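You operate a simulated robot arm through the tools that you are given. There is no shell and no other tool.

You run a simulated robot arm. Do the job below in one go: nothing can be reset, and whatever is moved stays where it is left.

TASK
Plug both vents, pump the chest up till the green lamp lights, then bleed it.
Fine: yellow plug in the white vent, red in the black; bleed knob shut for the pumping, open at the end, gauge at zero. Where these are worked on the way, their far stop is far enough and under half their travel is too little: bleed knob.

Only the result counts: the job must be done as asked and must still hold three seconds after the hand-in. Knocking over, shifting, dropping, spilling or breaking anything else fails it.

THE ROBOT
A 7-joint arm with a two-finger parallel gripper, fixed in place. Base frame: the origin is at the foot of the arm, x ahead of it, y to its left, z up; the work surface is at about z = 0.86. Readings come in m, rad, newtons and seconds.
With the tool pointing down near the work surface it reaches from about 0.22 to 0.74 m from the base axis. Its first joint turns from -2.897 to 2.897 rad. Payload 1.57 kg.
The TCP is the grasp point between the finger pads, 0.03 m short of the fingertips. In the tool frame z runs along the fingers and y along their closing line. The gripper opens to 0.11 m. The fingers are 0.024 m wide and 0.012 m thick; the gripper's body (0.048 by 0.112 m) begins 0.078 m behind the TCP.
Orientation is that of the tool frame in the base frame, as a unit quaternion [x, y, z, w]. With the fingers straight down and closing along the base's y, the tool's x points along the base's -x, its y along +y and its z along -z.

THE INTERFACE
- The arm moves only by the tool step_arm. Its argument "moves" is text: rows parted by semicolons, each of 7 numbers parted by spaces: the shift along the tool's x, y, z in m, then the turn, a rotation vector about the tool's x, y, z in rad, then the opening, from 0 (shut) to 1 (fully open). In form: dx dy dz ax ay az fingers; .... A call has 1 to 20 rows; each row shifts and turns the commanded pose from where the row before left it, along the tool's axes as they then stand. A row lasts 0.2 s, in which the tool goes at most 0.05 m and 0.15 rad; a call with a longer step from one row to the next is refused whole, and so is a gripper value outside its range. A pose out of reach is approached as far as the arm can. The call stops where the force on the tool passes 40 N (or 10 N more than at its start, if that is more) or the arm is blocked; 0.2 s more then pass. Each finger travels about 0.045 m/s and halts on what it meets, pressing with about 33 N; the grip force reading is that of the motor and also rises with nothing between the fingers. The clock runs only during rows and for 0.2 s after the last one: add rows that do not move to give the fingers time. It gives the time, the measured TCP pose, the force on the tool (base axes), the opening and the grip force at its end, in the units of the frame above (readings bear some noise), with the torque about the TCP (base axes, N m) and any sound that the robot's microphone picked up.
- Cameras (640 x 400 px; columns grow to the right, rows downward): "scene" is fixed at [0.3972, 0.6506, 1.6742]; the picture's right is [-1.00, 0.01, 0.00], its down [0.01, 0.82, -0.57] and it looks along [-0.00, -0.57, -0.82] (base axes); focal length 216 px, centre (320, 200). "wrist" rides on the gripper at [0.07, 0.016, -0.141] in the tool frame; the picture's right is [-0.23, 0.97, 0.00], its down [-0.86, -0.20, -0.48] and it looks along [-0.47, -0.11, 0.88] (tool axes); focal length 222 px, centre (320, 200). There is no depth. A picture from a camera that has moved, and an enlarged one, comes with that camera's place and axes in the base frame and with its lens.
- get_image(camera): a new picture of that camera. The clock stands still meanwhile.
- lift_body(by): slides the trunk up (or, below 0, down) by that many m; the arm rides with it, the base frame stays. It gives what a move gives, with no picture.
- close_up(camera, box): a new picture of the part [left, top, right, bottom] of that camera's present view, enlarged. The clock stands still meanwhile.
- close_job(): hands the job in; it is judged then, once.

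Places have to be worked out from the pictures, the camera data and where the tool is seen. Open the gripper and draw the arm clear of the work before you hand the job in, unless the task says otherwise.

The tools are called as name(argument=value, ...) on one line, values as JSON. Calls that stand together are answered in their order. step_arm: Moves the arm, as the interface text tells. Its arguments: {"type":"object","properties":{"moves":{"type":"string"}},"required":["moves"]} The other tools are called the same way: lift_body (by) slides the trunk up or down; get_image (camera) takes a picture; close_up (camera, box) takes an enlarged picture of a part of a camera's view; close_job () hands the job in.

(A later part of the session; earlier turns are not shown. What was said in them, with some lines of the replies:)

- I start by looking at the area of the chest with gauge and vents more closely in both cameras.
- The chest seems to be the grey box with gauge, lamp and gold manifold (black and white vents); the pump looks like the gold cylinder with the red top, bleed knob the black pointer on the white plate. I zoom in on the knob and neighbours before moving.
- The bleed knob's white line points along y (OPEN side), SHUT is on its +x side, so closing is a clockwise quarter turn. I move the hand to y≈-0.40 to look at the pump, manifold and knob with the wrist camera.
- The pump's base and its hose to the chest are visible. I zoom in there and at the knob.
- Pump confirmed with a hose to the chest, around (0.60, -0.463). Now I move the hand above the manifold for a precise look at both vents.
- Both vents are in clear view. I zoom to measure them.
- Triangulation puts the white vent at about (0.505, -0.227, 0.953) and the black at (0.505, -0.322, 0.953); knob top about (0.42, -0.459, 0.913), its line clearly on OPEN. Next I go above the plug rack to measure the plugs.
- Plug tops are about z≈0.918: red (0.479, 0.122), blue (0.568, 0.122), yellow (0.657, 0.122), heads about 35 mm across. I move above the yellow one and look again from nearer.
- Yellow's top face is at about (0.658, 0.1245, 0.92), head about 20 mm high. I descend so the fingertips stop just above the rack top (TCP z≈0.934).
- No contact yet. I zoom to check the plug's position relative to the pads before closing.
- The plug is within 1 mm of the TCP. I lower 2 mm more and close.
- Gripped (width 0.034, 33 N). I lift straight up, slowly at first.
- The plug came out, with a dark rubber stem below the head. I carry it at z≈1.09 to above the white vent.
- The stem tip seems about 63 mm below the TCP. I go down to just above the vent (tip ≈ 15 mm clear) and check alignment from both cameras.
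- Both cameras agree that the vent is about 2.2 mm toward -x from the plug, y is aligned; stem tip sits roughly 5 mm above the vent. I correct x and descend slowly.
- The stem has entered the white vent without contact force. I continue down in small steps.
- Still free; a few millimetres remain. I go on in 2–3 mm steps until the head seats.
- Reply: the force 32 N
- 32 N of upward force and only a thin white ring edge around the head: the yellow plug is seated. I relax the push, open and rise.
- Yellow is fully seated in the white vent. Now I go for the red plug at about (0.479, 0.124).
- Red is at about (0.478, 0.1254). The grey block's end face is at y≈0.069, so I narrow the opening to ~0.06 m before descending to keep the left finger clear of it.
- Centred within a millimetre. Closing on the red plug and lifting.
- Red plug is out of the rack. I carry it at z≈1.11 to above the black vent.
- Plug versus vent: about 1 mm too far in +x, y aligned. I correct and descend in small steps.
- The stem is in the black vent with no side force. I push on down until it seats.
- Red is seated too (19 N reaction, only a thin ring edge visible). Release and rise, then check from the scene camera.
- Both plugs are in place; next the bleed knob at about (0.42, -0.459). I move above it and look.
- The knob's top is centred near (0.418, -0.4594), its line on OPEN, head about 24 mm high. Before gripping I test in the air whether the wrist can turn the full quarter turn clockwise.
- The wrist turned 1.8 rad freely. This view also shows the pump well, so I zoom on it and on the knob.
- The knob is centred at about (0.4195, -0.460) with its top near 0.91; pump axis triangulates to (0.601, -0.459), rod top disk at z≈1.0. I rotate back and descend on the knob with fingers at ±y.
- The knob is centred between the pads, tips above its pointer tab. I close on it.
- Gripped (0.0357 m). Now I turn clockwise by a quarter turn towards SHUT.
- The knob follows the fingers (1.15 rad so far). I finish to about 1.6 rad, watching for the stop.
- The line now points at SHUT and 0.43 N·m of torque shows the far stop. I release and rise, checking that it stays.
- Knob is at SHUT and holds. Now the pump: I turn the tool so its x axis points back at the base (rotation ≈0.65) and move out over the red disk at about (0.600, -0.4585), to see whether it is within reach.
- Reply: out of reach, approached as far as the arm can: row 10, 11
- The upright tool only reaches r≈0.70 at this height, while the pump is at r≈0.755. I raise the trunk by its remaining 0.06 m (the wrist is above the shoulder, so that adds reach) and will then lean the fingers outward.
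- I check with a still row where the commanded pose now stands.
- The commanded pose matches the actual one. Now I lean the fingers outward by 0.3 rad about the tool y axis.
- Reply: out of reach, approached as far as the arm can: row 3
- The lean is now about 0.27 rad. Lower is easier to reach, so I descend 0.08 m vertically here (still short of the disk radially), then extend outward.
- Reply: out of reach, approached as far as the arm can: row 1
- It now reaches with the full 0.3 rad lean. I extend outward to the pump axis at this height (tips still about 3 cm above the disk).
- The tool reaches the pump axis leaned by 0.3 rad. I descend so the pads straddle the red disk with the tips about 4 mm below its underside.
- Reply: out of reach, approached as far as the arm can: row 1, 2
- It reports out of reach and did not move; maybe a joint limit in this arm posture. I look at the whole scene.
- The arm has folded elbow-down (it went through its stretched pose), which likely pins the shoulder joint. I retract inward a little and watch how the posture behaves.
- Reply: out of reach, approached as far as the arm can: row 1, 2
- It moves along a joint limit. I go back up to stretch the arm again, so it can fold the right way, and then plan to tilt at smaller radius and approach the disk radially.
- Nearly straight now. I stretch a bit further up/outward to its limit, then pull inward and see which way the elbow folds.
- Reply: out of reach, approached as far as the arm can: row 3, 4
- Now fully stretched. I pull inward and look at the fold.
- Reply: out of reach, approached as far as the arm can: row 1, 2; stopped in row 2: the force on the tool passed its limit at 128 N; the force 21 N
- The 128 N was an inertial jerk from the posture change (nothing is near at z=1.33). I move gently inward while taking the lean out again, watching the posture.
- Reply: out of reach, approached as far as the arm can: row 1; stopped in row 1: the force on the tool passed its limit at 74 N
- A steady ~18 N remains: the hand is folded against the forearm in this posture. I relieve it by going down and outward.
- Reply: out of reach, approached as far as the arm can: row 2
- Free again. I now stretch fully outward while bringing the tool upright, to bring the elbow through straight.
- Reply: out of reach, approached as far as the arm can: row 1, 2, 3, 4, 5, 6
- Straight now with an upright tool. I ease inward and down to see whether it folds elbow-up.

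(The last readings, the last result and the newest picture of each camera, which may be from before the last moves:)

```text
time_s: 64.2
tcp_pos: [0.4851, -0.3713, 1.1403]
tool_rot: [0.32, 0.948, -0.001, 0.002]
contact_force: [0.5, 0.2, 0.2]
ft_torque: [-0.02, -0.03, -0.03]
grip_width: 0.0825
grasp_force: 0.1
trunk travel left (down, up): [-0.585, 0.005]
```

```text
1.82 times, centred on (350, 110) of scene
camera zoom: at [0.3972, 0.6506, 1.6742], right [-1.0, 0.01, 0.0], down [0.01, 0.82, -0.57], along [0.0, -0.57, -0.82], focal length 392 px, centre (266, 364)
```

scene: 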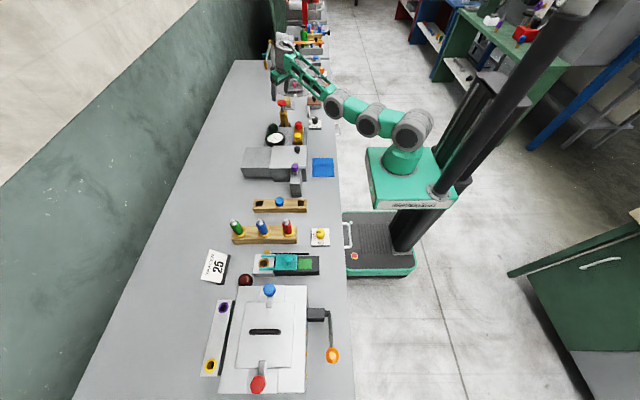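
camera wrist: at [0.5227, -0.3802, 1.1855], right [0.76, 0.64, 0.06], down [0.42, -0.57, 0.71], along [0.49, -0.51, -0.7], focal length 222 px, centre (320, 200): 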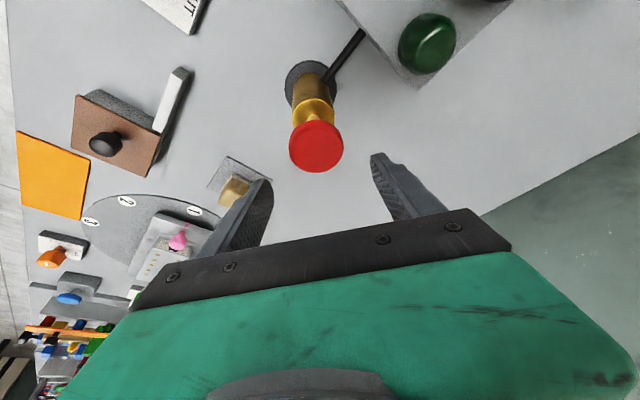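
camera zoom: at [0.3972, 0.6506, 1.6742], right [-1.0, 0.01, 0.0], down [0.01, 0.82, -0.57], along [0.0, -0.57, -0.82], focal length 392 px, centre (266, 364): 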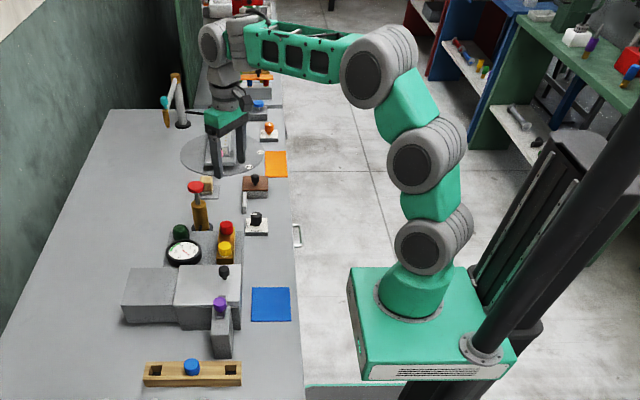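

It folded elbow-up. Here, well inside reach, I lean the fingers outward 0.3 rad, then will descend and approach the disk radially with open fingers straddling it.

step_arm(moves="0 0 0 0 -0.05 0 0.75; 0 0 0 0 -0.05 0 0.75; 0 0 0 0 -0.05 0 0.75; 0 0 0 0 -0.05 0 0.75; 0 0 0 0 -0.05 0 0.75; 0 0 0 0 -0.05 0 0.75; 0.0089 0 0.0287 0 0 0 0.75; 0.0089 0 0.0287 0 0 0 0.75; 0.0089 0 0.0287 0 0 0 0.75; 0 0 0 0 0 0 0.75")

close_up(camera="scene", box=[240, 0, 460, 220])

get_image(camera="wrist")

```text
time_s: 66.4
tcp_pos: [0.4842, -0.3737, 1.0504]
tool_rot: [0.316, 0.937, -0.048, 0.143]
contact_force: [-0.3, 0.6, -0.3]
ft_torque: [0.0, 0.01, -0.01]
grip_width: 0.0825
grasp_force: 0.0
trunk travel left (down, up): [-0.585, 0.005]
```

```text
1.82 times, centred on (350, 110) of scene
camera zoom: at [0.3972, 0.6506, 1.6742], right [-1.0, 0.01, 0.0], down [0.01, 0.82, -0.57], along [0.0, -0.57, -0.82], focal length 392 px, centre (266, 364)
```

zoom: 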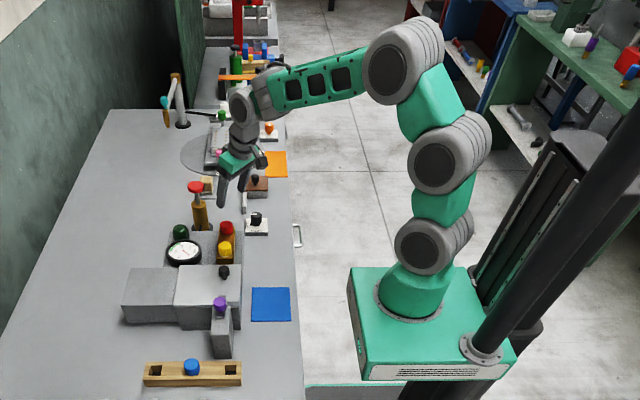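

```text
taken
camera wrist: at [0.4074, -0.2948, 1.1646], right [0.76, 0.64, 0.07], down [0.41, -0.57, 0.71], along [0.5, -0.52, -0.7], focal length 222 px, centre (320, 200)
```

wrist: 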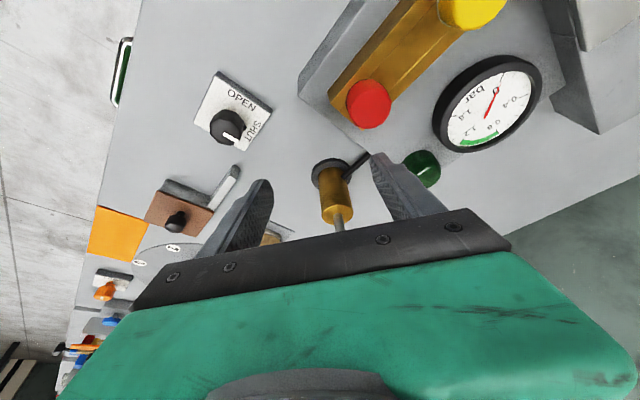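

The arm is in a good posture. To stay clear of full stretch I lean to 0.5 rad in total, descend to gripping height and go outward most of the way.

step_arm(moves="0 0 0 0 -0.05 0 0.75; 0 0 0 0 -0.05 0 0.75; 0 0 0 0 -0.05 0 0.75; 0 0 0 0 -0.05 0 0.75; 0.0149 0.0027 0.0273 0 0 0 0.75; -0.0263 0 0.0144 0 0 0 0.75; -0.0263 0 0.0144 0 0 0 0.75; 0 0 0 0 0 0 0.75")

get_image(camera="wrist")

close_up(camera="scene", box=[255, 80, 325, 150])

```text
time_s: 68.2
tcp_pos: [0.5339, -0.4073, 1.0194]
tool_rot: [0.309, 0.918, -0.08, 0.237]
contact_force: [0.2, 0.0, 0.0]
ft_torque: [0.04, -0.02, 0.01]
grip_width: 0.0825
grasp_force: 0.0
trunk travel left (down, up): [-0.585, 0.005]
```

```text
taken
camera wrist: at [0.4403, -0.3168, 1.1105], right [0.75, 0.65, 0.11], down [0.29, -0.47, 0.83], along [0.6, -0.59, -0.54], focal length 222 px, centre (320, 200)
```

wrist: 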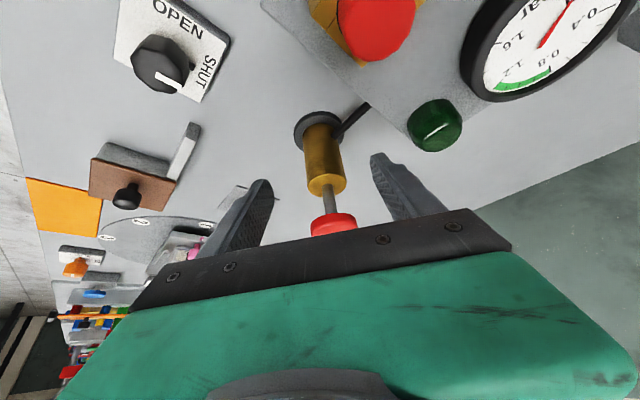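

```text
5.71 times, centred on (290, 115) of scene
camera zoom: at [0.3972, 0.6506, 1.6742], right [-1.0, 0.01, 0.0], down [0.01, 0.82, -0.57], along [0.0, -0.57, -0.82], focal length 1232 px, centre (491, 686)
```

zoom: 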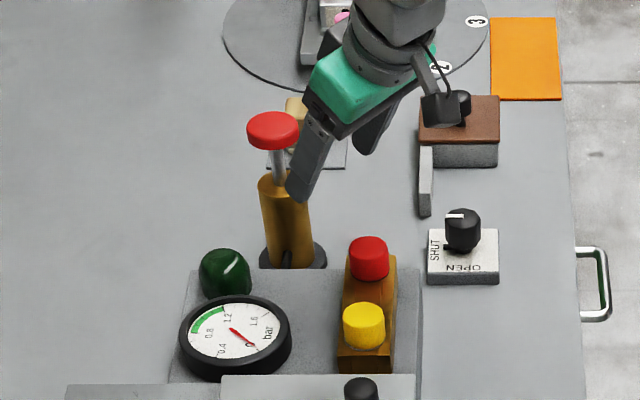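

Fingers are aligned with the disk and at the right height. I go out the remaining 75 mm.

step_arm(moves="-0.0219 -0.0003 0.012 0 0 0 0.75; -0.0219 -0.0003 0.012 0 0 0 0.75; -0.0219 0 0.012 0 0 0 0.75; 0 0 0 0 0 0 0.75")

get_image(camera="wrist")

close_up(camera="scene", box=[255, 80, 325, 150])

```text
time_s: 69.2
tcp_pos: [0.5927, -0.4545, 1.0215]
tool_rot: [0.309, 0.918, -0.08, 0.236]
contact_force: [-0.5, -0.9, 0.0]
ft_torque: [0.0, 0.0, -0.01]
grip_width: 0.0823
grasp_force: 0.1
trunk travel left (down, up): [-0.585, 0.005]
```

```text
taken
camera wrist: at [0.4989, -0.3629, 1.111], right [0.75, 0.65, 0.11], down [0.29, -0.47, 0.83], along [0.6, -0.59, -0.54], focal length 222 px, centre (320, 200)
```

wrist: 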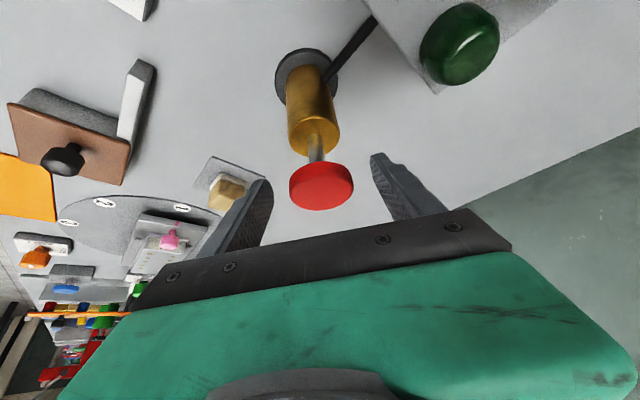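

```text
5.71 times, centred on (290, 115) of scene
camera zoom: at [0.3972, 0.6506, 1.6742], right [-1.0, 0.01, 0.0], down [0.01, 0.82, -0.57], along [0.0, -0.57, -0.82], focal length 1232 px, centre (491, 686)
```

zoom: 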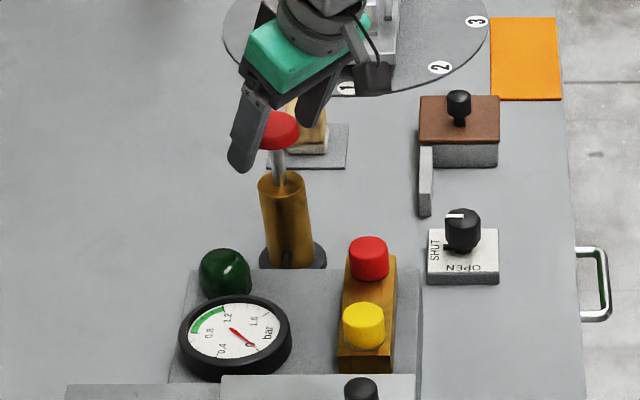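

The disk sits centrally between the pads. I close on it.

step_arm(moves="0 0 0 0 0 0 0; 0 0 0 0 0 0 0; 0 0 0 0 0 0 0; 0 0 0 0 0 0 0")

close_up(camera="wrist", box=[220, 110, 420, 260])

```text
time_s: 70.2
tcp_pos: [0.5928, -0.4534, 1.0204]
tool_rot: [0.31, 0.917, -0.08, 0.235]
contact_force: [1.9, 0.6, 0.4]
ft_torque: [0.01, -0.07, -0.12]
grip_width: 0.0487
grasp_force: 31.6
trunk travel left (down, up): [-0.585, 0.005]
```

```text
2.67 times, centred on (320, 185) of wrist
camera zoom: at [0.4989, -0.3626, 1.1108], right [0.75, 0.65, 0.11], down [0.29, -0.47, 0.83], along [0.6, -0.59, -0.54], focal length 592 px, centre (320, 240)
```

zoom: 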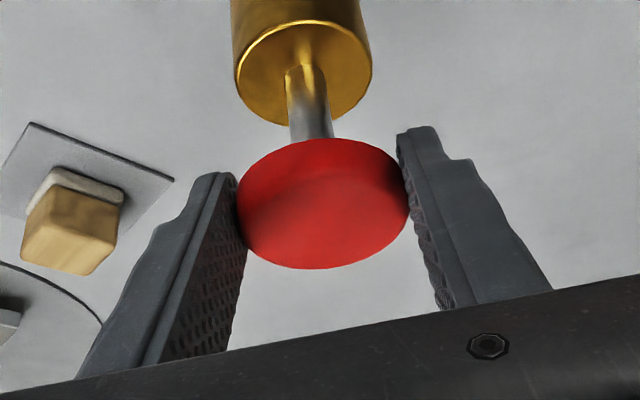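

Gripped at 0.0487 m. I press straight down in 10 mm steps and watch force and gauge.

step_arm(moves="0.00484 0 0.00875 0 0 0 0; 0.00484 0 0.00875 0 0 0 0; 0.00484 0 0.00875 0 0 0 0; 0 0 0 0 0 0 0")

close_up(camera="scene", box=[255, 80, 325, 150])

```text
time_s: 71.2
tcp_pos: [0.5928, -0.4546, 0.9916]
tool_rot: [0.311, 0.917, -0.081, 0.236]
contact_force: [-1.1, 1.3, 7.0]
ft_torque: [0.34, 0.35, -0.27]
grip_width: 0.0481
grasp_force: 44.6
trunk travel left (down, up): [-0.585, 0.005]
```

```text
5.71 times, centred on (290, 115) of scene
camera zoom: at [0.3972, 0.6506, 1.6742], right [-1.0, 0.01, 0.0], down [0.01, 0.82, -0.57], along [0.0, -0.57, -0.82], focal length 1232 px, centre (491, 686)
```

zoom: 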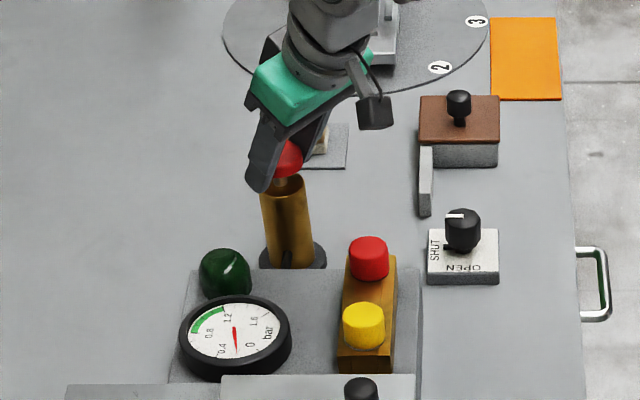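

The gauge needle has moved up; resistance only 7 N. I continue down toward the end of the stroke.

step_arm(moves="0.00387 0 0.007 0 0 0 0; 0.00242 0 0.00438 0 0 0 0; 0 0 0 0 0 0 0")

close_up(camera="scene", box=[255, 90, 315, 150])

```text
time_s: 72.0
tcp_pos: [0.5929, -0.4544, 0.984]
tool_rot: [0.31, 0.916, -0.083, 0.24]
contact_force: [-3.9, 1.7, 28.5]
ft_torque: [0.14, 0.18, -0.32]
grip_width: 0.0484
grasp_force: 45.1
trunk travel left (down, up): [-0.585, 0.005]
```

```text
6.67 times, centred on (285, 120) of scene
camera zoom: at [0.3972, 0.6506, 1.6742], right [-1.0, 0.01, 0.0], down [0.01, 0.82, -0.57], along [0.0, -0.57, -0.82], focal length 1437 px, centre (553, 733)
```

zoom: 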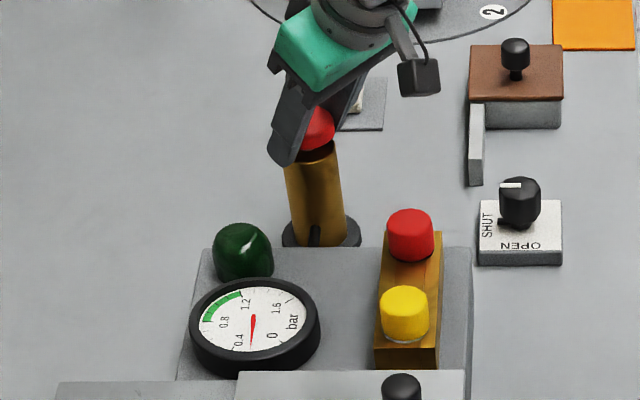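

Bottom stop at z≈0.984 (28 N), gauge at about 0.3 bar. I pull the handle back up by about 40 mm.

step_arm(moves="-0.00484 0 -0.00875 0 0 0 0; -0.00484 0 -0.00875 0 0 0 0; -0.00484 0 -0.00875 0 0 0 0; -0.00484 0 -0.00875 0 0 0 0; 0 0 0 0 0 0 0")

close_up(camera="scene", box=[255, 90, 315, 150])

```text
time_s: 73.2
tcp_pos: [0.5919, -0.4542, 1.017]
tool_rot: [0.309, 0.918, -0.079, 0.235]
contact_force: [3.6, -5.6, 2.1]
ft_torque: [0.15, 0.2, -0.37]
grip_width: 0.0483
grasp_force: 44.7
trunk travel left (down, up): [-0.585, 0.005]
```

```text
6.67 times, centred on (285, 120) of scene
camera zoom: at [0.3972, 0.6506, 1.6742], right [-1.0, 0.01, 0.0], down [0.01, 0.82, -0.57], along [0.0, -0.57, -0.82], focal length 1437 px, centre (553, 733)
```

zoom: 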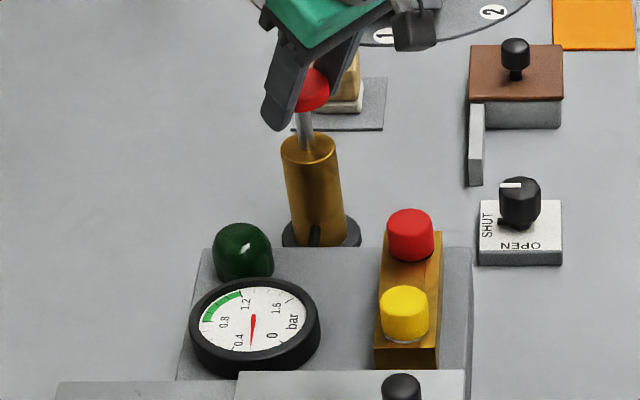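

The gauge holds ~0.3 bar and the handle follows. Second stroke: a little further up, then fully down.

step_arm(moves="-0.00145 0 -0.00263 0 0 0 0; 0.00581 0 0.0105 0 0 0 0; 0.00581 0 0.0105 0 0 0 0; 0.00484 0 0.00875 0 0 0 0; 0.00339 0 0.00613 0 0 0 0; 0 0 0 0 0 0 0")

close_up(camera="scene", box=[255, 90, 315, 150])

```text
time_s: 74.6
tcp_pos: [0.593, -0.454, 0.9825]
tool_rot: [0.31, 0.917, -0.081, 0.238]
contact_force: [-5.9, 1.2, 18.2]
ft_torque: [0.18, 0.23, -0.34]
grip_width: 0.0482
grasp_force: 45.0
trunk travel left (down, up): [-0.585, 0.005]
```

```text
6.67 times, centred on (285, 120) of scene
camera zoom: at [0.3972, 0.6506, 1.6742], right [-1.0, 0.01, 0.0], down [0.01, 0.82, -0.57], along [0.0, -0.57, -0.82], focal length 1437 px, centre (553, 733)
```

zoom: 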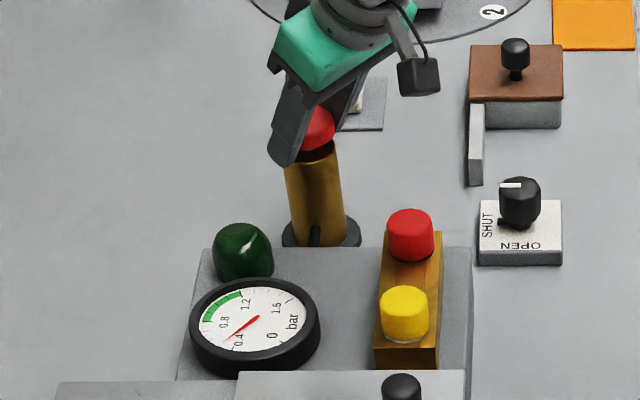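

Gauge about 0.5 bar. Third stroke: up and down again.

step_arm(moves="-0.00484 0 -0.00875 0 0 0 0; -0.00581 0 -0.0105 0 0 0 0; -0.00581 0 -0.0105 0 0 0 0; -0.00339 0 -0.00613 0 0 0 0; 0 0 0 0 0 0 0; 0.00581 0 0.0105 0 0 0 0; 0.00581 0 0.0105 0 0 0 0; 0.00484 0 0.00875 0 0 0 0; 0.00339 0 0.00613 0 0 0 0; 0 0 0 0 0 0 0")

close_up(camera="scene", box=[255, 90, 315, 150])

```text
time_s: 76.8
tcp_pos: [0.5925, -0.4542, 0.9831]
tool_rot: [0.309, 0.917, -0.081, 0.239]
contact_force: [-11.1, -1.1, 17.9]
ft_torque: [0.12, 0.25, -0.39]
grip_width: 0.0483
grasp_force: 45.3
trunk travel left (down, up): [-0.585, 0.005]
```

```text
6.67 times, centred on (285, 120) of scene
camera zoom: at [0.3972, 0.6506, 1.6742], right [-1.0, 0.01, 0.0], down [0.01, 0.82, -0.57], along [0.0, -0.57, -0.82], focal length 1437 px, centre (553, 733)
```

zoom: 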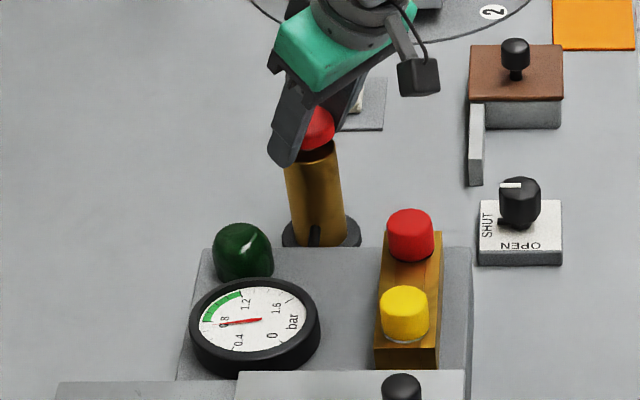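

Gauge about 0.75 bar, lamp still dark. Fourth stroke.

step_arm(moves="-0.00484 0 -0.00875 0 0 0 0; -0.00581 0 -0.0105 0 0 0 0; -0.00581 0 -0.0105 0 0 0 0; -0.00339 0 -0.00613 0 0 0 0; 0 0 0 0 0 0 0; 0.00581 0 0.0105 0 0 0 0; 0.00581 0 0.0105 0 0 0 0; 0.00484 0 0.00875 0 0 0 0; 0.00339 0 0.00613 0 0 0 0; 0 0 0 0 0 0 0")

close_up(camera="scene", box=[255, 90, 315, 150])

```text
time_s: 79.0
tcp_pos: [0.5926, -0.4545, 0.983]
tool_rot: [0.309, 0.917, -0.081, 0.238]
contact_force: [-4.8, -1.7, 18.2]
ft_torque: [0.08, 0.1, -0.26]
grip_width: 0.0482
grasp_force: 45.1
trunk travel left (down, up): [-0.585, 0.005]
```

```text
6.67 times, centred on (285, 120) of scene
camera zoom: at [0.3972, 0.6506, 1.6742], right [-1.0, 0.01, 0.0], down [0.01, 0.82, -0.57], along [0.0, -0.57, -0.82], focal length 1437 px, centre (553, 733)
```

zoom: 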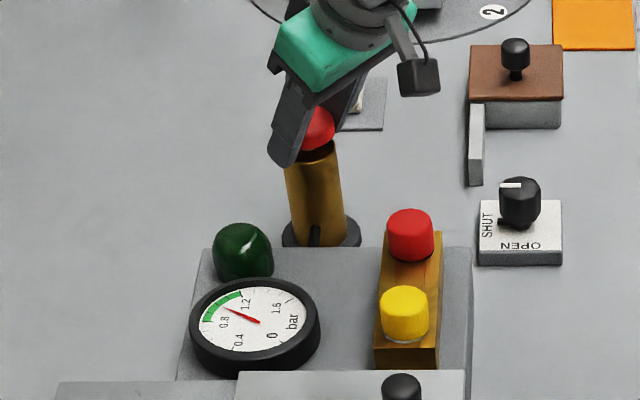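

The needle is in the green arc, but the lamp looks still dark. I zoom on gauge and lamp.

close_up(camera="scene", box=[260, 115, 290, 140])

get_image(camera="wrist")

```text
16.00 times, centred on (275, 128) of scene
camera zoom: at [0.3972, 0.6506, 1.6742], right [-1.0, 0.01, 0.0], down [0.01, 0.82, -0.57], along [0.0, -0.57, -0.82], focal length 3449 px, centre (1040, 1360)
```

zoom: 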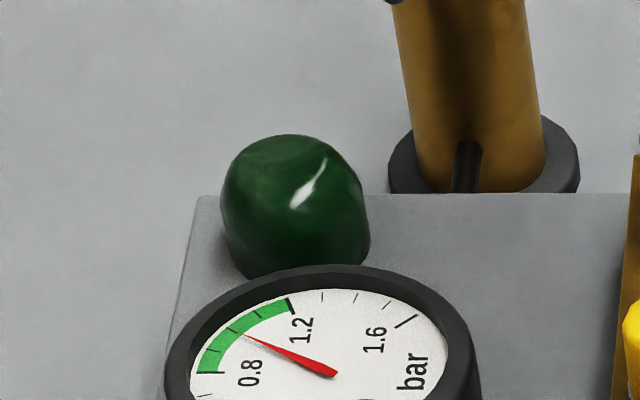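

```text
taken
camera wrist: at [0.4984, -0.3623, 1.072], right [0.75, 0.66, 0.11], down [0.29, -0.47, 0.84], along [0.6, -0.59, -0.54], focal length 222 px, centre (320, 200)
```

wrist: 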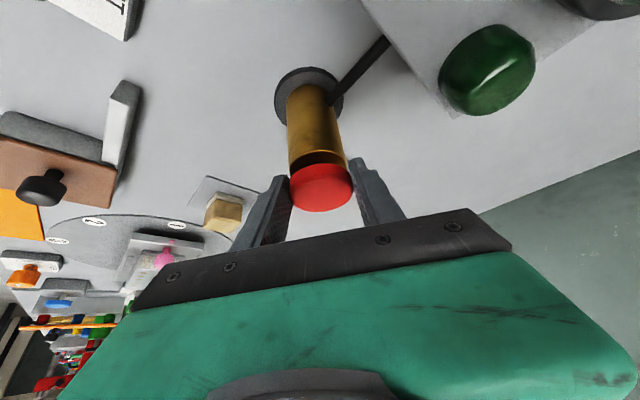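

The needle is near 0.95–1.0 and the lamp is dark. I wait a second without moving to see whether it lights or the pressure falls.

step_arm(moves="0 0 0 0 0 0 0; 0 0 0 0 0 0 0; 0 0 0 0 0 0 0; 0 0 0 0 0 0 0; 0 0 0 0 0 0 0")

close_up(camera="scene", box=[255, 110, 295, 145])

```text
time_s: 80.2
tcp_pos: [0.5917, -0.4541, 0.9829]
tool_rot: [0.31, 0.917, -0.081, 0.239]
contact_force: [0.9, -4.5, 25.3]
ft_torque: [-0.43, -0.51, -0.29]
grip_width: 0.0482
grasp_force: 45.0
trunk travel left (down, up): [-0.585, 0.005]
```

```text
11.43 times, centred on (275, 128) of scene
camera zoom: at [0.3972, 0.6506, 1.6742], right [-1.0, 0.01, 0.0], down [0.01, 0.82, -0.57], along [0.0, -0.57, -0.82], focal length 2464 px, centre (834, 1029)
```

zoom: 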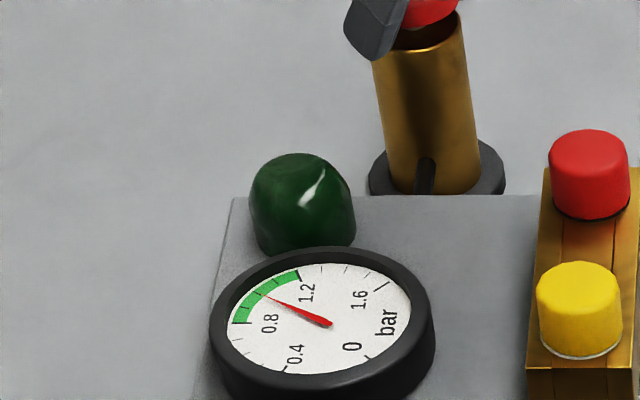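

Stable near 0.97. I add pressure carefully: pull up fully, then push down only part of a stroke and check the lamp.

step_arm(moves="-0.00484 0 -0.00875 0 0 0 0; -0.00581 0 -0.0105 0 0 0 0; -0.00581 0 -0.0105 0 0 0 0; -0.00339 0 -0.00613 0 0 0 0; 0 0 0 0 0 0 0; 0.00484 0 0.00875 0 0 0 0; 0 0 0 0 0 0 0")

close_up(camera="scene", box=[255, 110, 295, 145])

```text
time_s: 81.8
tcp_pos: [0.5916, -0.4536, 1.0084]
tool_rot: [0.31, 0.918, -0.079, 0.235]
contact_force: [0.3, -2.8, 2.8]
ft_torque: [0.86, 0.92, -0.31]
grip_width: 0.0483
grasp_force: 45.0
trunk travel left (down, up): [-0.585, 0.005]
```

```text
11.43 times, centred on (275, 128) of scene
camera zoom: at [0.3972, 0.6506, 1.6742], right [-1.0, 0.01, 0.0], down [0.01, 0.82, -0.57], along [0.0, -0.57, -0.82], focal length 2464 px, centre (834, 1029)
```

zoom: 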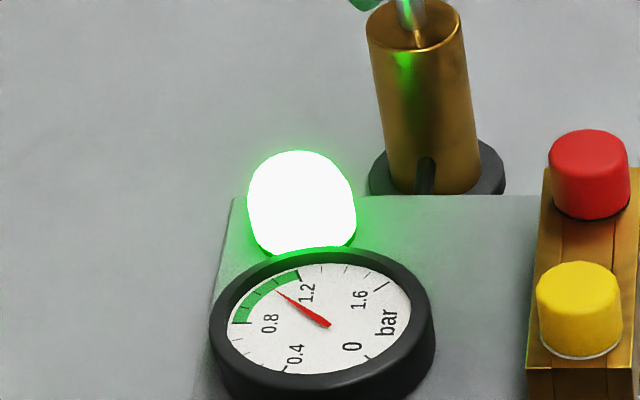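

The green lamp is lit at about 1.05 bar. I release the handle gently and back off radially, then upward.

step_arm(moves="0 0 0 0 0 0 0.75; 0 0 0 0 0 0 0.75; 0 0 0 0 0 0 0.75; 0 0 0 0 0 0 0.75; 0.0175 0 -0.0097 0 0 0 0.75; 0.0263 0 -0.0145 0 0 0 0.75; 0.0263 0 -0.0145 0 0 0 0.75; 0.0166 0 -0.032 0 0 0 0.75; 0.0166 0 -0.032 0 0 0 0.75; 0 0 0 0 0 0 0.75")

close_up(camera="scene", box=[255, 85, 325, 150])

close_up(camera="scene", box=[240, 0, 460, 220])

```text
time_s: 84.0
tcp_pos: [0.4805, -0.3709, 1.0498]
tool_rot: [0.309, 0.918, -0.079, 0.236]
contact_force: [0.1, -0.6, 0.6]
ft_torque: [0.0, -0.03, -0.04]
grip_width: 0.0826
grasp_force: 0.1
trunk travel left (down, up): [-0.585, 0.005]
```

```text
6.15 times, centred on (290, 118) of scene
camera zoom: at [0.3972, 0.6506, 1.6742], right [-1.0, 0.01, 0.0], down [0.01, 0.82, -0.57], along [0.0, -0.57, -0.82], focal length 1326 px, centre (505, 708)
```

zoom: 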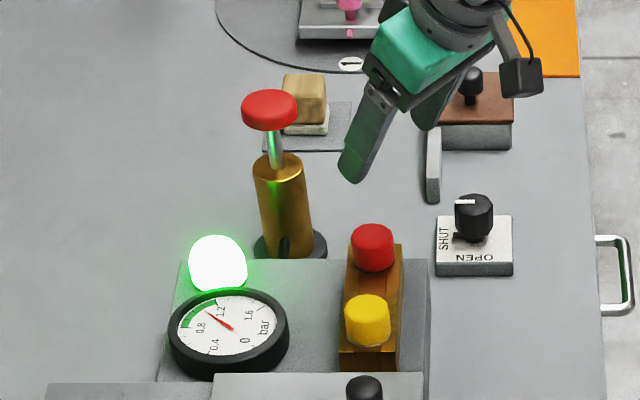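

```text
1.82 times, centred on (350, 110) of scene
camera zoom: at [0.3972, 0.6506, 1.6742], right [-1.0, 0.01, 0.0], down [0.01, 0.82, -0.57], along [0.0, -0.57, -0.82], focal length 392 px, centre (266, 364)
```

zoom: 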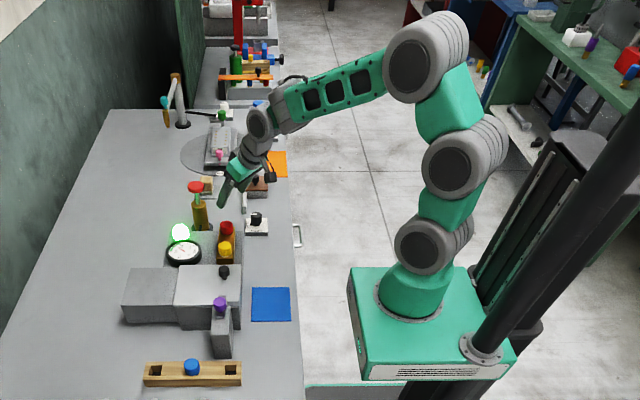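

The lamp stays lit and gauge holds ~1.05 bar. I raise, bring the tool upright, move over the bleed knob and turn to the same grip angle as when I left it.

step_arm(moves="-0.0242 0 -0.0438 0 0 0 0.55; 0 0 0 0 0.1 0 0.55; 0 0 0 0 0.1 0 0.55; 0 0 0 0 0.1 0 0.55; 0 0 0 0 0.1 0 0.55; 0 0 0 0 0.1 0 0.55; -0.0018 -0.0359 0 0 0 0 0.55; -0.0018 -0.0359 0 0 0 0 0.55; -0.0018 -0.0359 0 0 0 0 0.55; 0 0 0 0 0 0 0.55")

get_image(camera="wrist")

```text
time_s: 86.2
tcp_pos: [0.4211, -0.4589, 1.1002]
tool_rot: [0.319, 0.948, -0.001, 0.001]
contact_force: [0.9, -0.5, 1.1]
ft_torque: [0.0, -0.03, -0.03]
grip_width: 0.0604
grasp_force: 0.1
trunk travel left (down, up): [-0.585, 0.005]
```

```text
taken
camera wrist: at [0.3747, -0.402, 1.2414], right [0.77, 0.64, 0.0], down [0.56, -0.68, 0.48], along [0.31, -0.37, -0.88], focal length 222 px, centre (320, 200)
```

wrist: 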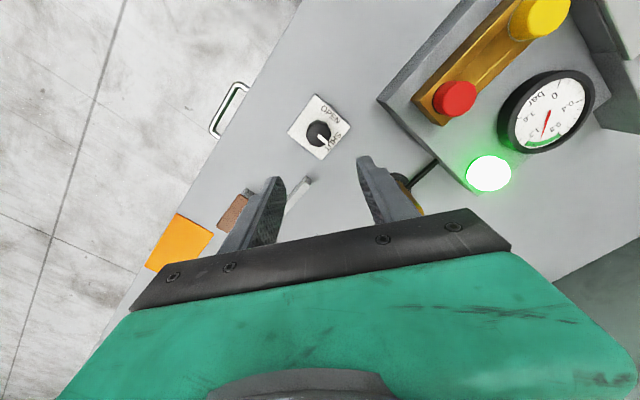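

Upright and above the knob; lamp still lit. I turn +0.937 rad to the earlier grip angle and lower partway.

step_arm(moves="0 0 0 0 0 0.1339 0.55; 0 0 0 0 0 0.1339 0.55; 0 0 0 0 0 0.1339 0.55; 0 0 0 0 0 0.1339 0.55; 0 0 0 0 0 0.1339 0.55; 0 0 0 0 0 0.1339 0.55; 0 0 0 0 0 0.1339 0.55; 0 0 0.04 0 0 0 0.55; 0 0 0.04 0 0 0 0.55; 0 0 0 0 0 0 0.55")

close_up(camera="wrist", box=[250, 90, 390, 210])

```text
time_s: 88.4
tcp_pos: [0.4196, -0.4586, 1.0198]
tool_rot: [0.714, 0.7, 0.0, 0.001]
contact_force: [-0.2, 0.0, -0.5]
ft_torque: [-0.03, 0.0, 0.0]
grip_width: 0.0604
grasp_force: 0.1
trunk travel left (down, up): [-0.585, 0.005]
```

```text
3.33 times, centred on (320, 150) of wrist
camera zoom: at [0.4368, -0.3886, 1.1621], right [0.97, -0.24, 0.0], down [-0.22, -0.85, 0.48], along [-0.12, -0.47, -0.88], focal length 740 px, centre (320, 367)
```

zoom: 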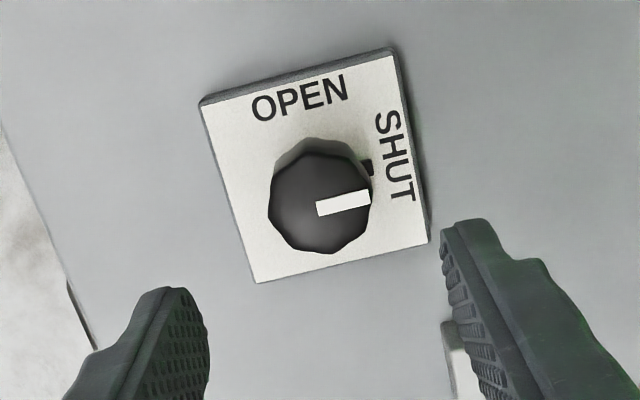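

Well centred. I descend to grip height and close.

step_arm(moves="0 0 0.04 0 0 0 0.55; 0 0 0.035 0 0 0 0.55; 0 0 0.0225 0 0 0 0.55; 0 0 0 0 0 0 0.55; 0 0 0 0 0 0 0; 0 0 0 0 0 0 0; 0 0 0 0 0 0 0; 0 0 0 0 0 0 0")

close_up(camera="wrist", box=[250, 120, 390, 240])

```text
time_s: 90.2
tcp_pos: [0.4197, -0.4597, 0.9228]
tool_rot: [0.714, 0.7, 0.0, 0.001]
contact_force: [-6.1, -0.6, -0.6]
ft_torque: [-0.17, 0.66, -0.03]
grip_width: 0.0356
grasp_force: 36.8
trunk travel left (down, up): [-0.585, 0.005]
```

```text
3.33 times, centred on (320, 180) of wrist
camera zoom: at [0.4369, -0.3892, 1.0638], right [0.97, -0.24, 0.0], down [-0.22, -0.85, 0.48], along [-0.12, -0.47, -0.88], focal length 740 px, centre (320, 267)
```

zoom: 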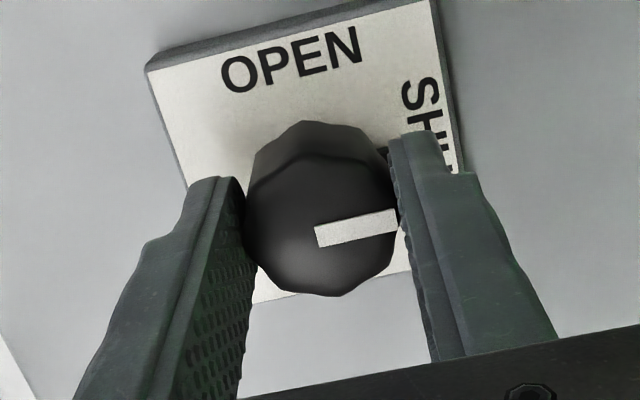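

Gripped. Now I turn it back counter-clockwise by about 1.6 rad to OPEN.

step_arm(moves="0 0 0 0 0 -0.1 0; 0 0 0 0 0 -0.15 0; 0 0 0 0 0 -0.15 0; 0 0 0 0 0 -0.15 0; 0 0 0 0 0 -0.15 0; 0 0 0 0 0 -0.15 0; 0 0 0 0 0 -0.15 0; 0 0 0 0 0 -0.15 0; 0 0 0 0 0 -0.15 0; 0 0 0 0 0 -0.15 0; 0 0 0 0 0 -0.1 0; 0 0 0 0 0 -0.04 0; 0 0 0 0 0 0 0")

close_up(camera="wrist", box=[250, 120, 390, 240])

close_up(camera="scene", box=[255, 85, 325, 150])

```text
time_s: 93.0
tcp_pos: [0.4196, -0.4606, 0.9224]
tool_rot: [0.0, 1.0, -0.001, 0.002]
contact_force: [-20.8, -9.4, -8.1]
ft_torque: [0.21, 0.62, -0.27]
grip_width: 0.0356
grasp_force: 42.5
trunk travel left (down, up): [-0.585, 0.005]
```

```text
3.33 times, centred on (320, 180) of wrist
camera zoom: at [0.3487, -0.4434, 1.0637], right [0.23, 0.97, 0.0], down [0.85, -0.2, 0.48], along [0.47, -0.11, -0.88], focal length 740 px, centre (320, 267)
```

zoom: 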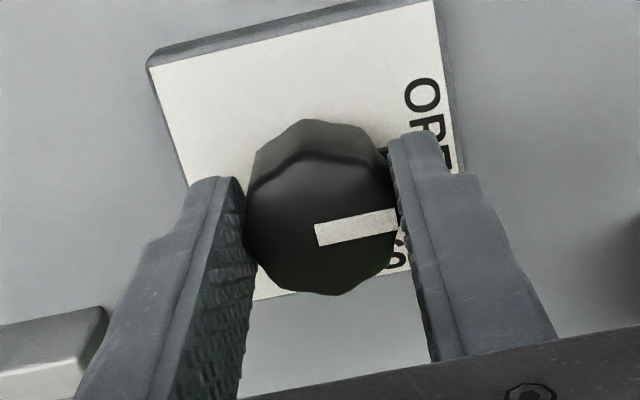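

```text
6.15 times, centred on (290, 118) of scene
camera zoom: at [0.3972, 0.6506, 1.6742], right [-1.0, 0.01, 0.0], down [0.01, 0.82, -0.57], along [0.0, -0.57, -0.82], focal length 1326 px, centre (505, 708)
```

zoom: 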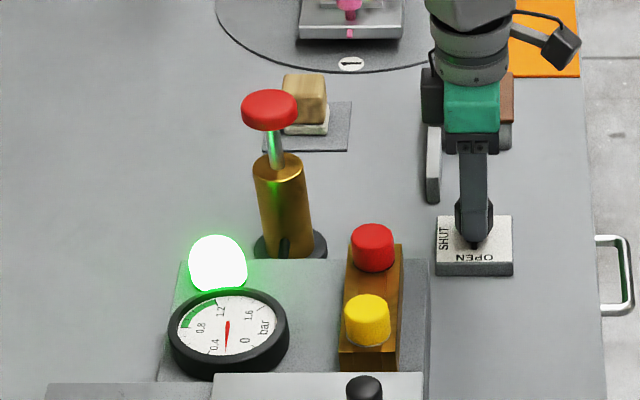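

The knob is back on OPEN against its stop and the gauge is falling. I release and rise, then check knob, gauge and plugs.

step_arm(moves="0 0 0 0 0 0 0.55; 0 0 0 0 0 0 0.55; 0 0 0 0 0 0 0.55; 0 0 0 0 0 0 0.55; 0 0 -0.04 0 0 0 0.55; 0 0 -0.045 0 0 0 0.55; 0 0 -0.045 0 0 0 0.55; 0 0 -0.045 0 0 0 0.75; 0 0 0 0 0 0 1; 0 0 0 0 0 0 1; 0 0 0 0 0 0 1")

close_up(camera="scene", box=[255, 85, 325, 150])

close_up(camera="wrist", box=[250, 90, 390, 210])

```text
time_s: 95.4
tcp_pos: [0.4213, -0.4584, 1.0976]
tool_rot: [-0.001, 1.0, -0.002, 0.0]
contact_force: [-0.5, 0.8, 0.2]
ft_torque: [-0.01, 0.0, -0.03]
grip_width: 0.11
grasp_force: 0.1
trunk travel left (down, up): [-0.585, 0.005]
```

```text
6.15 times, centred on (290, 118) of scene
camera zoom: at [0.3972, 0.6506, 1.6742], right [-1.0, 0.01, 0.0], down [0.01, 0.82, -0.57], along [0.0, -0.57, -0.82], focal length 1326 px, centre (505, 708)
```

zoom: 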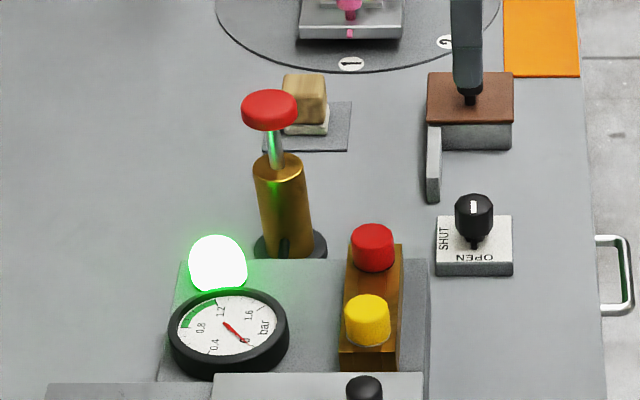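

```text
3.33 times, centred on (320, 150) of wrist
camera zoom: at [0.3508, -0.4421, 1.239], right [0.23, 0.97, 0.0], down [0.85, -0.2, 0.48], along [0.47, -0.11, -0.88], focal length 740 px, centre (320, 367)
```

zoom: 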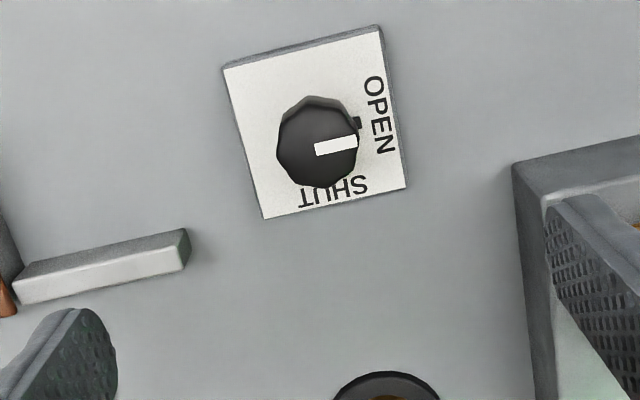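

Gauge is at zero, knob on OPEN, both plugs in. I draw the arm clear, upward and back toward its start place.

step_arm(moves="0 0 -0.045 0 0 0 1; 0 0 -0.045 0 0 0 1; 0 0 -0.045 0 0 0 1; 0.01 0.045 -0.01 0 0 0 1; 0.01 0.045 -0.01 0 0 0 1; 0.01 0.045 -0.01 0 0 0 1; 0.01 0.045 -0.01 0 0 0 1; 0.01 0.045 -0.01 0 0 0 1; 0 0 0 0 0 0 1; 0 0 0 0 0 0 1")

get_image(camera="scene")

close_up(camera="scene", box=[255, 105, 295, 145])

close_up(camera="scene", box=[235, 60, 345, 220])

```text
time_s: 97.6
tcp_pos: [0.3707, -0.2313, 1.2821]
tool_rot: [-0.001, 1.0, -0.001, 0.001]
contact_force: [0.8, -0.5, 0.6]
ft_torque: [0.02, 0.03, -0.01]
grip_width: 0.1096
grasp_force: 0.1
trunk travel left (down, up): [-0.585, 0.005]
```

```text
taken
```

scene: 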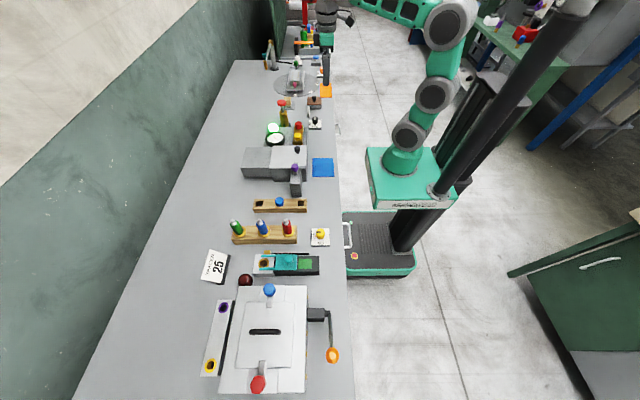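

```text
10.00 times, centred on (275, 125) of scene
camera zoom: at [0.3972, 0.6506, 1.6742], right [-1.0, 0.01, 0.0], down [0.01, 0.82, -0.57], along [0.0, -0.57, -0.82], focal length 2156 px, centre (770, 950)
```

zoom: 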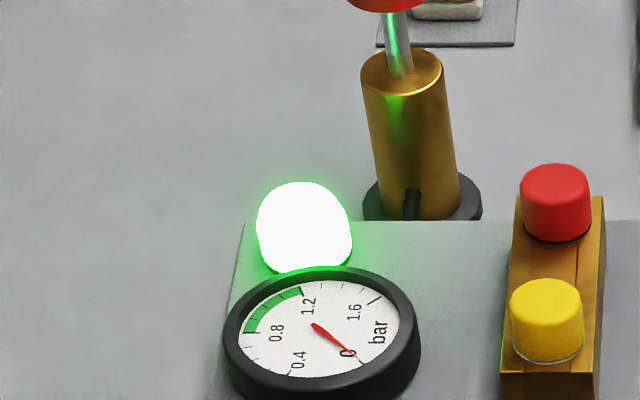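

```text
2.50 times, centred on (290, 140) of scene
camera zoom: at [0.3972, 0.6506, 1.6742], right [-1.0, 0.01, 0.0], down [0.01, 0.82, -0.57], along [0.0, -0.57, -0.82], focal length 539 px, centre (395, 350)
```

zoom: 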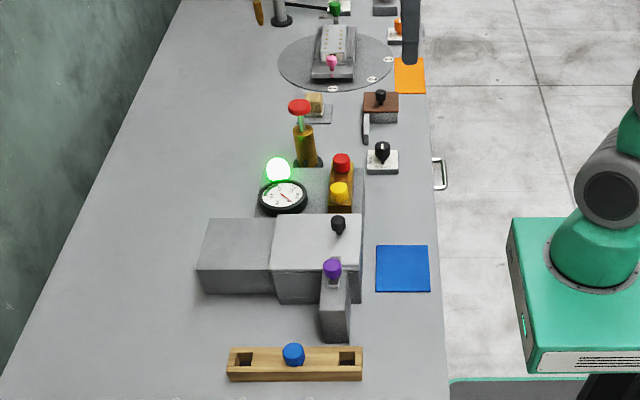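

Everything is as asked: yellow in the white vent, red in the black, the lamp came on, the knob is on OPEN and the gauge is at zero. Nothing else has moved, and the arm is clear with the gripper open, so I hand the job in.

close_job()

```text
The job is handed in.
```

The job is done and handed in; I have no verdict back from the judging yet.

- **Vents:** the yellow plug is seated in the white vent and the red plug in the black vent. I pushed both down until they met firm resistance.
- **Pumping:** I turned the bleed knob to its SHUT stop first. The green lamp lit at about 1.05 bar, after four full strokes and part of a fifth.
- **Bleed:** I turned the knob back to its OPEN stop and the gauge fell to zero. The lamp stayed lit after the pressure was gone.
- **Arm:** I raised the trunk 0.06 m to reach the pump and left it there. At one stage the hand folded against the robot's own forearm, and two moves stopped on the force limit, at 128 N and 74 N. This was up in the air, clear of everything on the bench.

In the last pictures nothing else on the bench looked moved or knocked over. The gripper is open and the arm is clear of the work.
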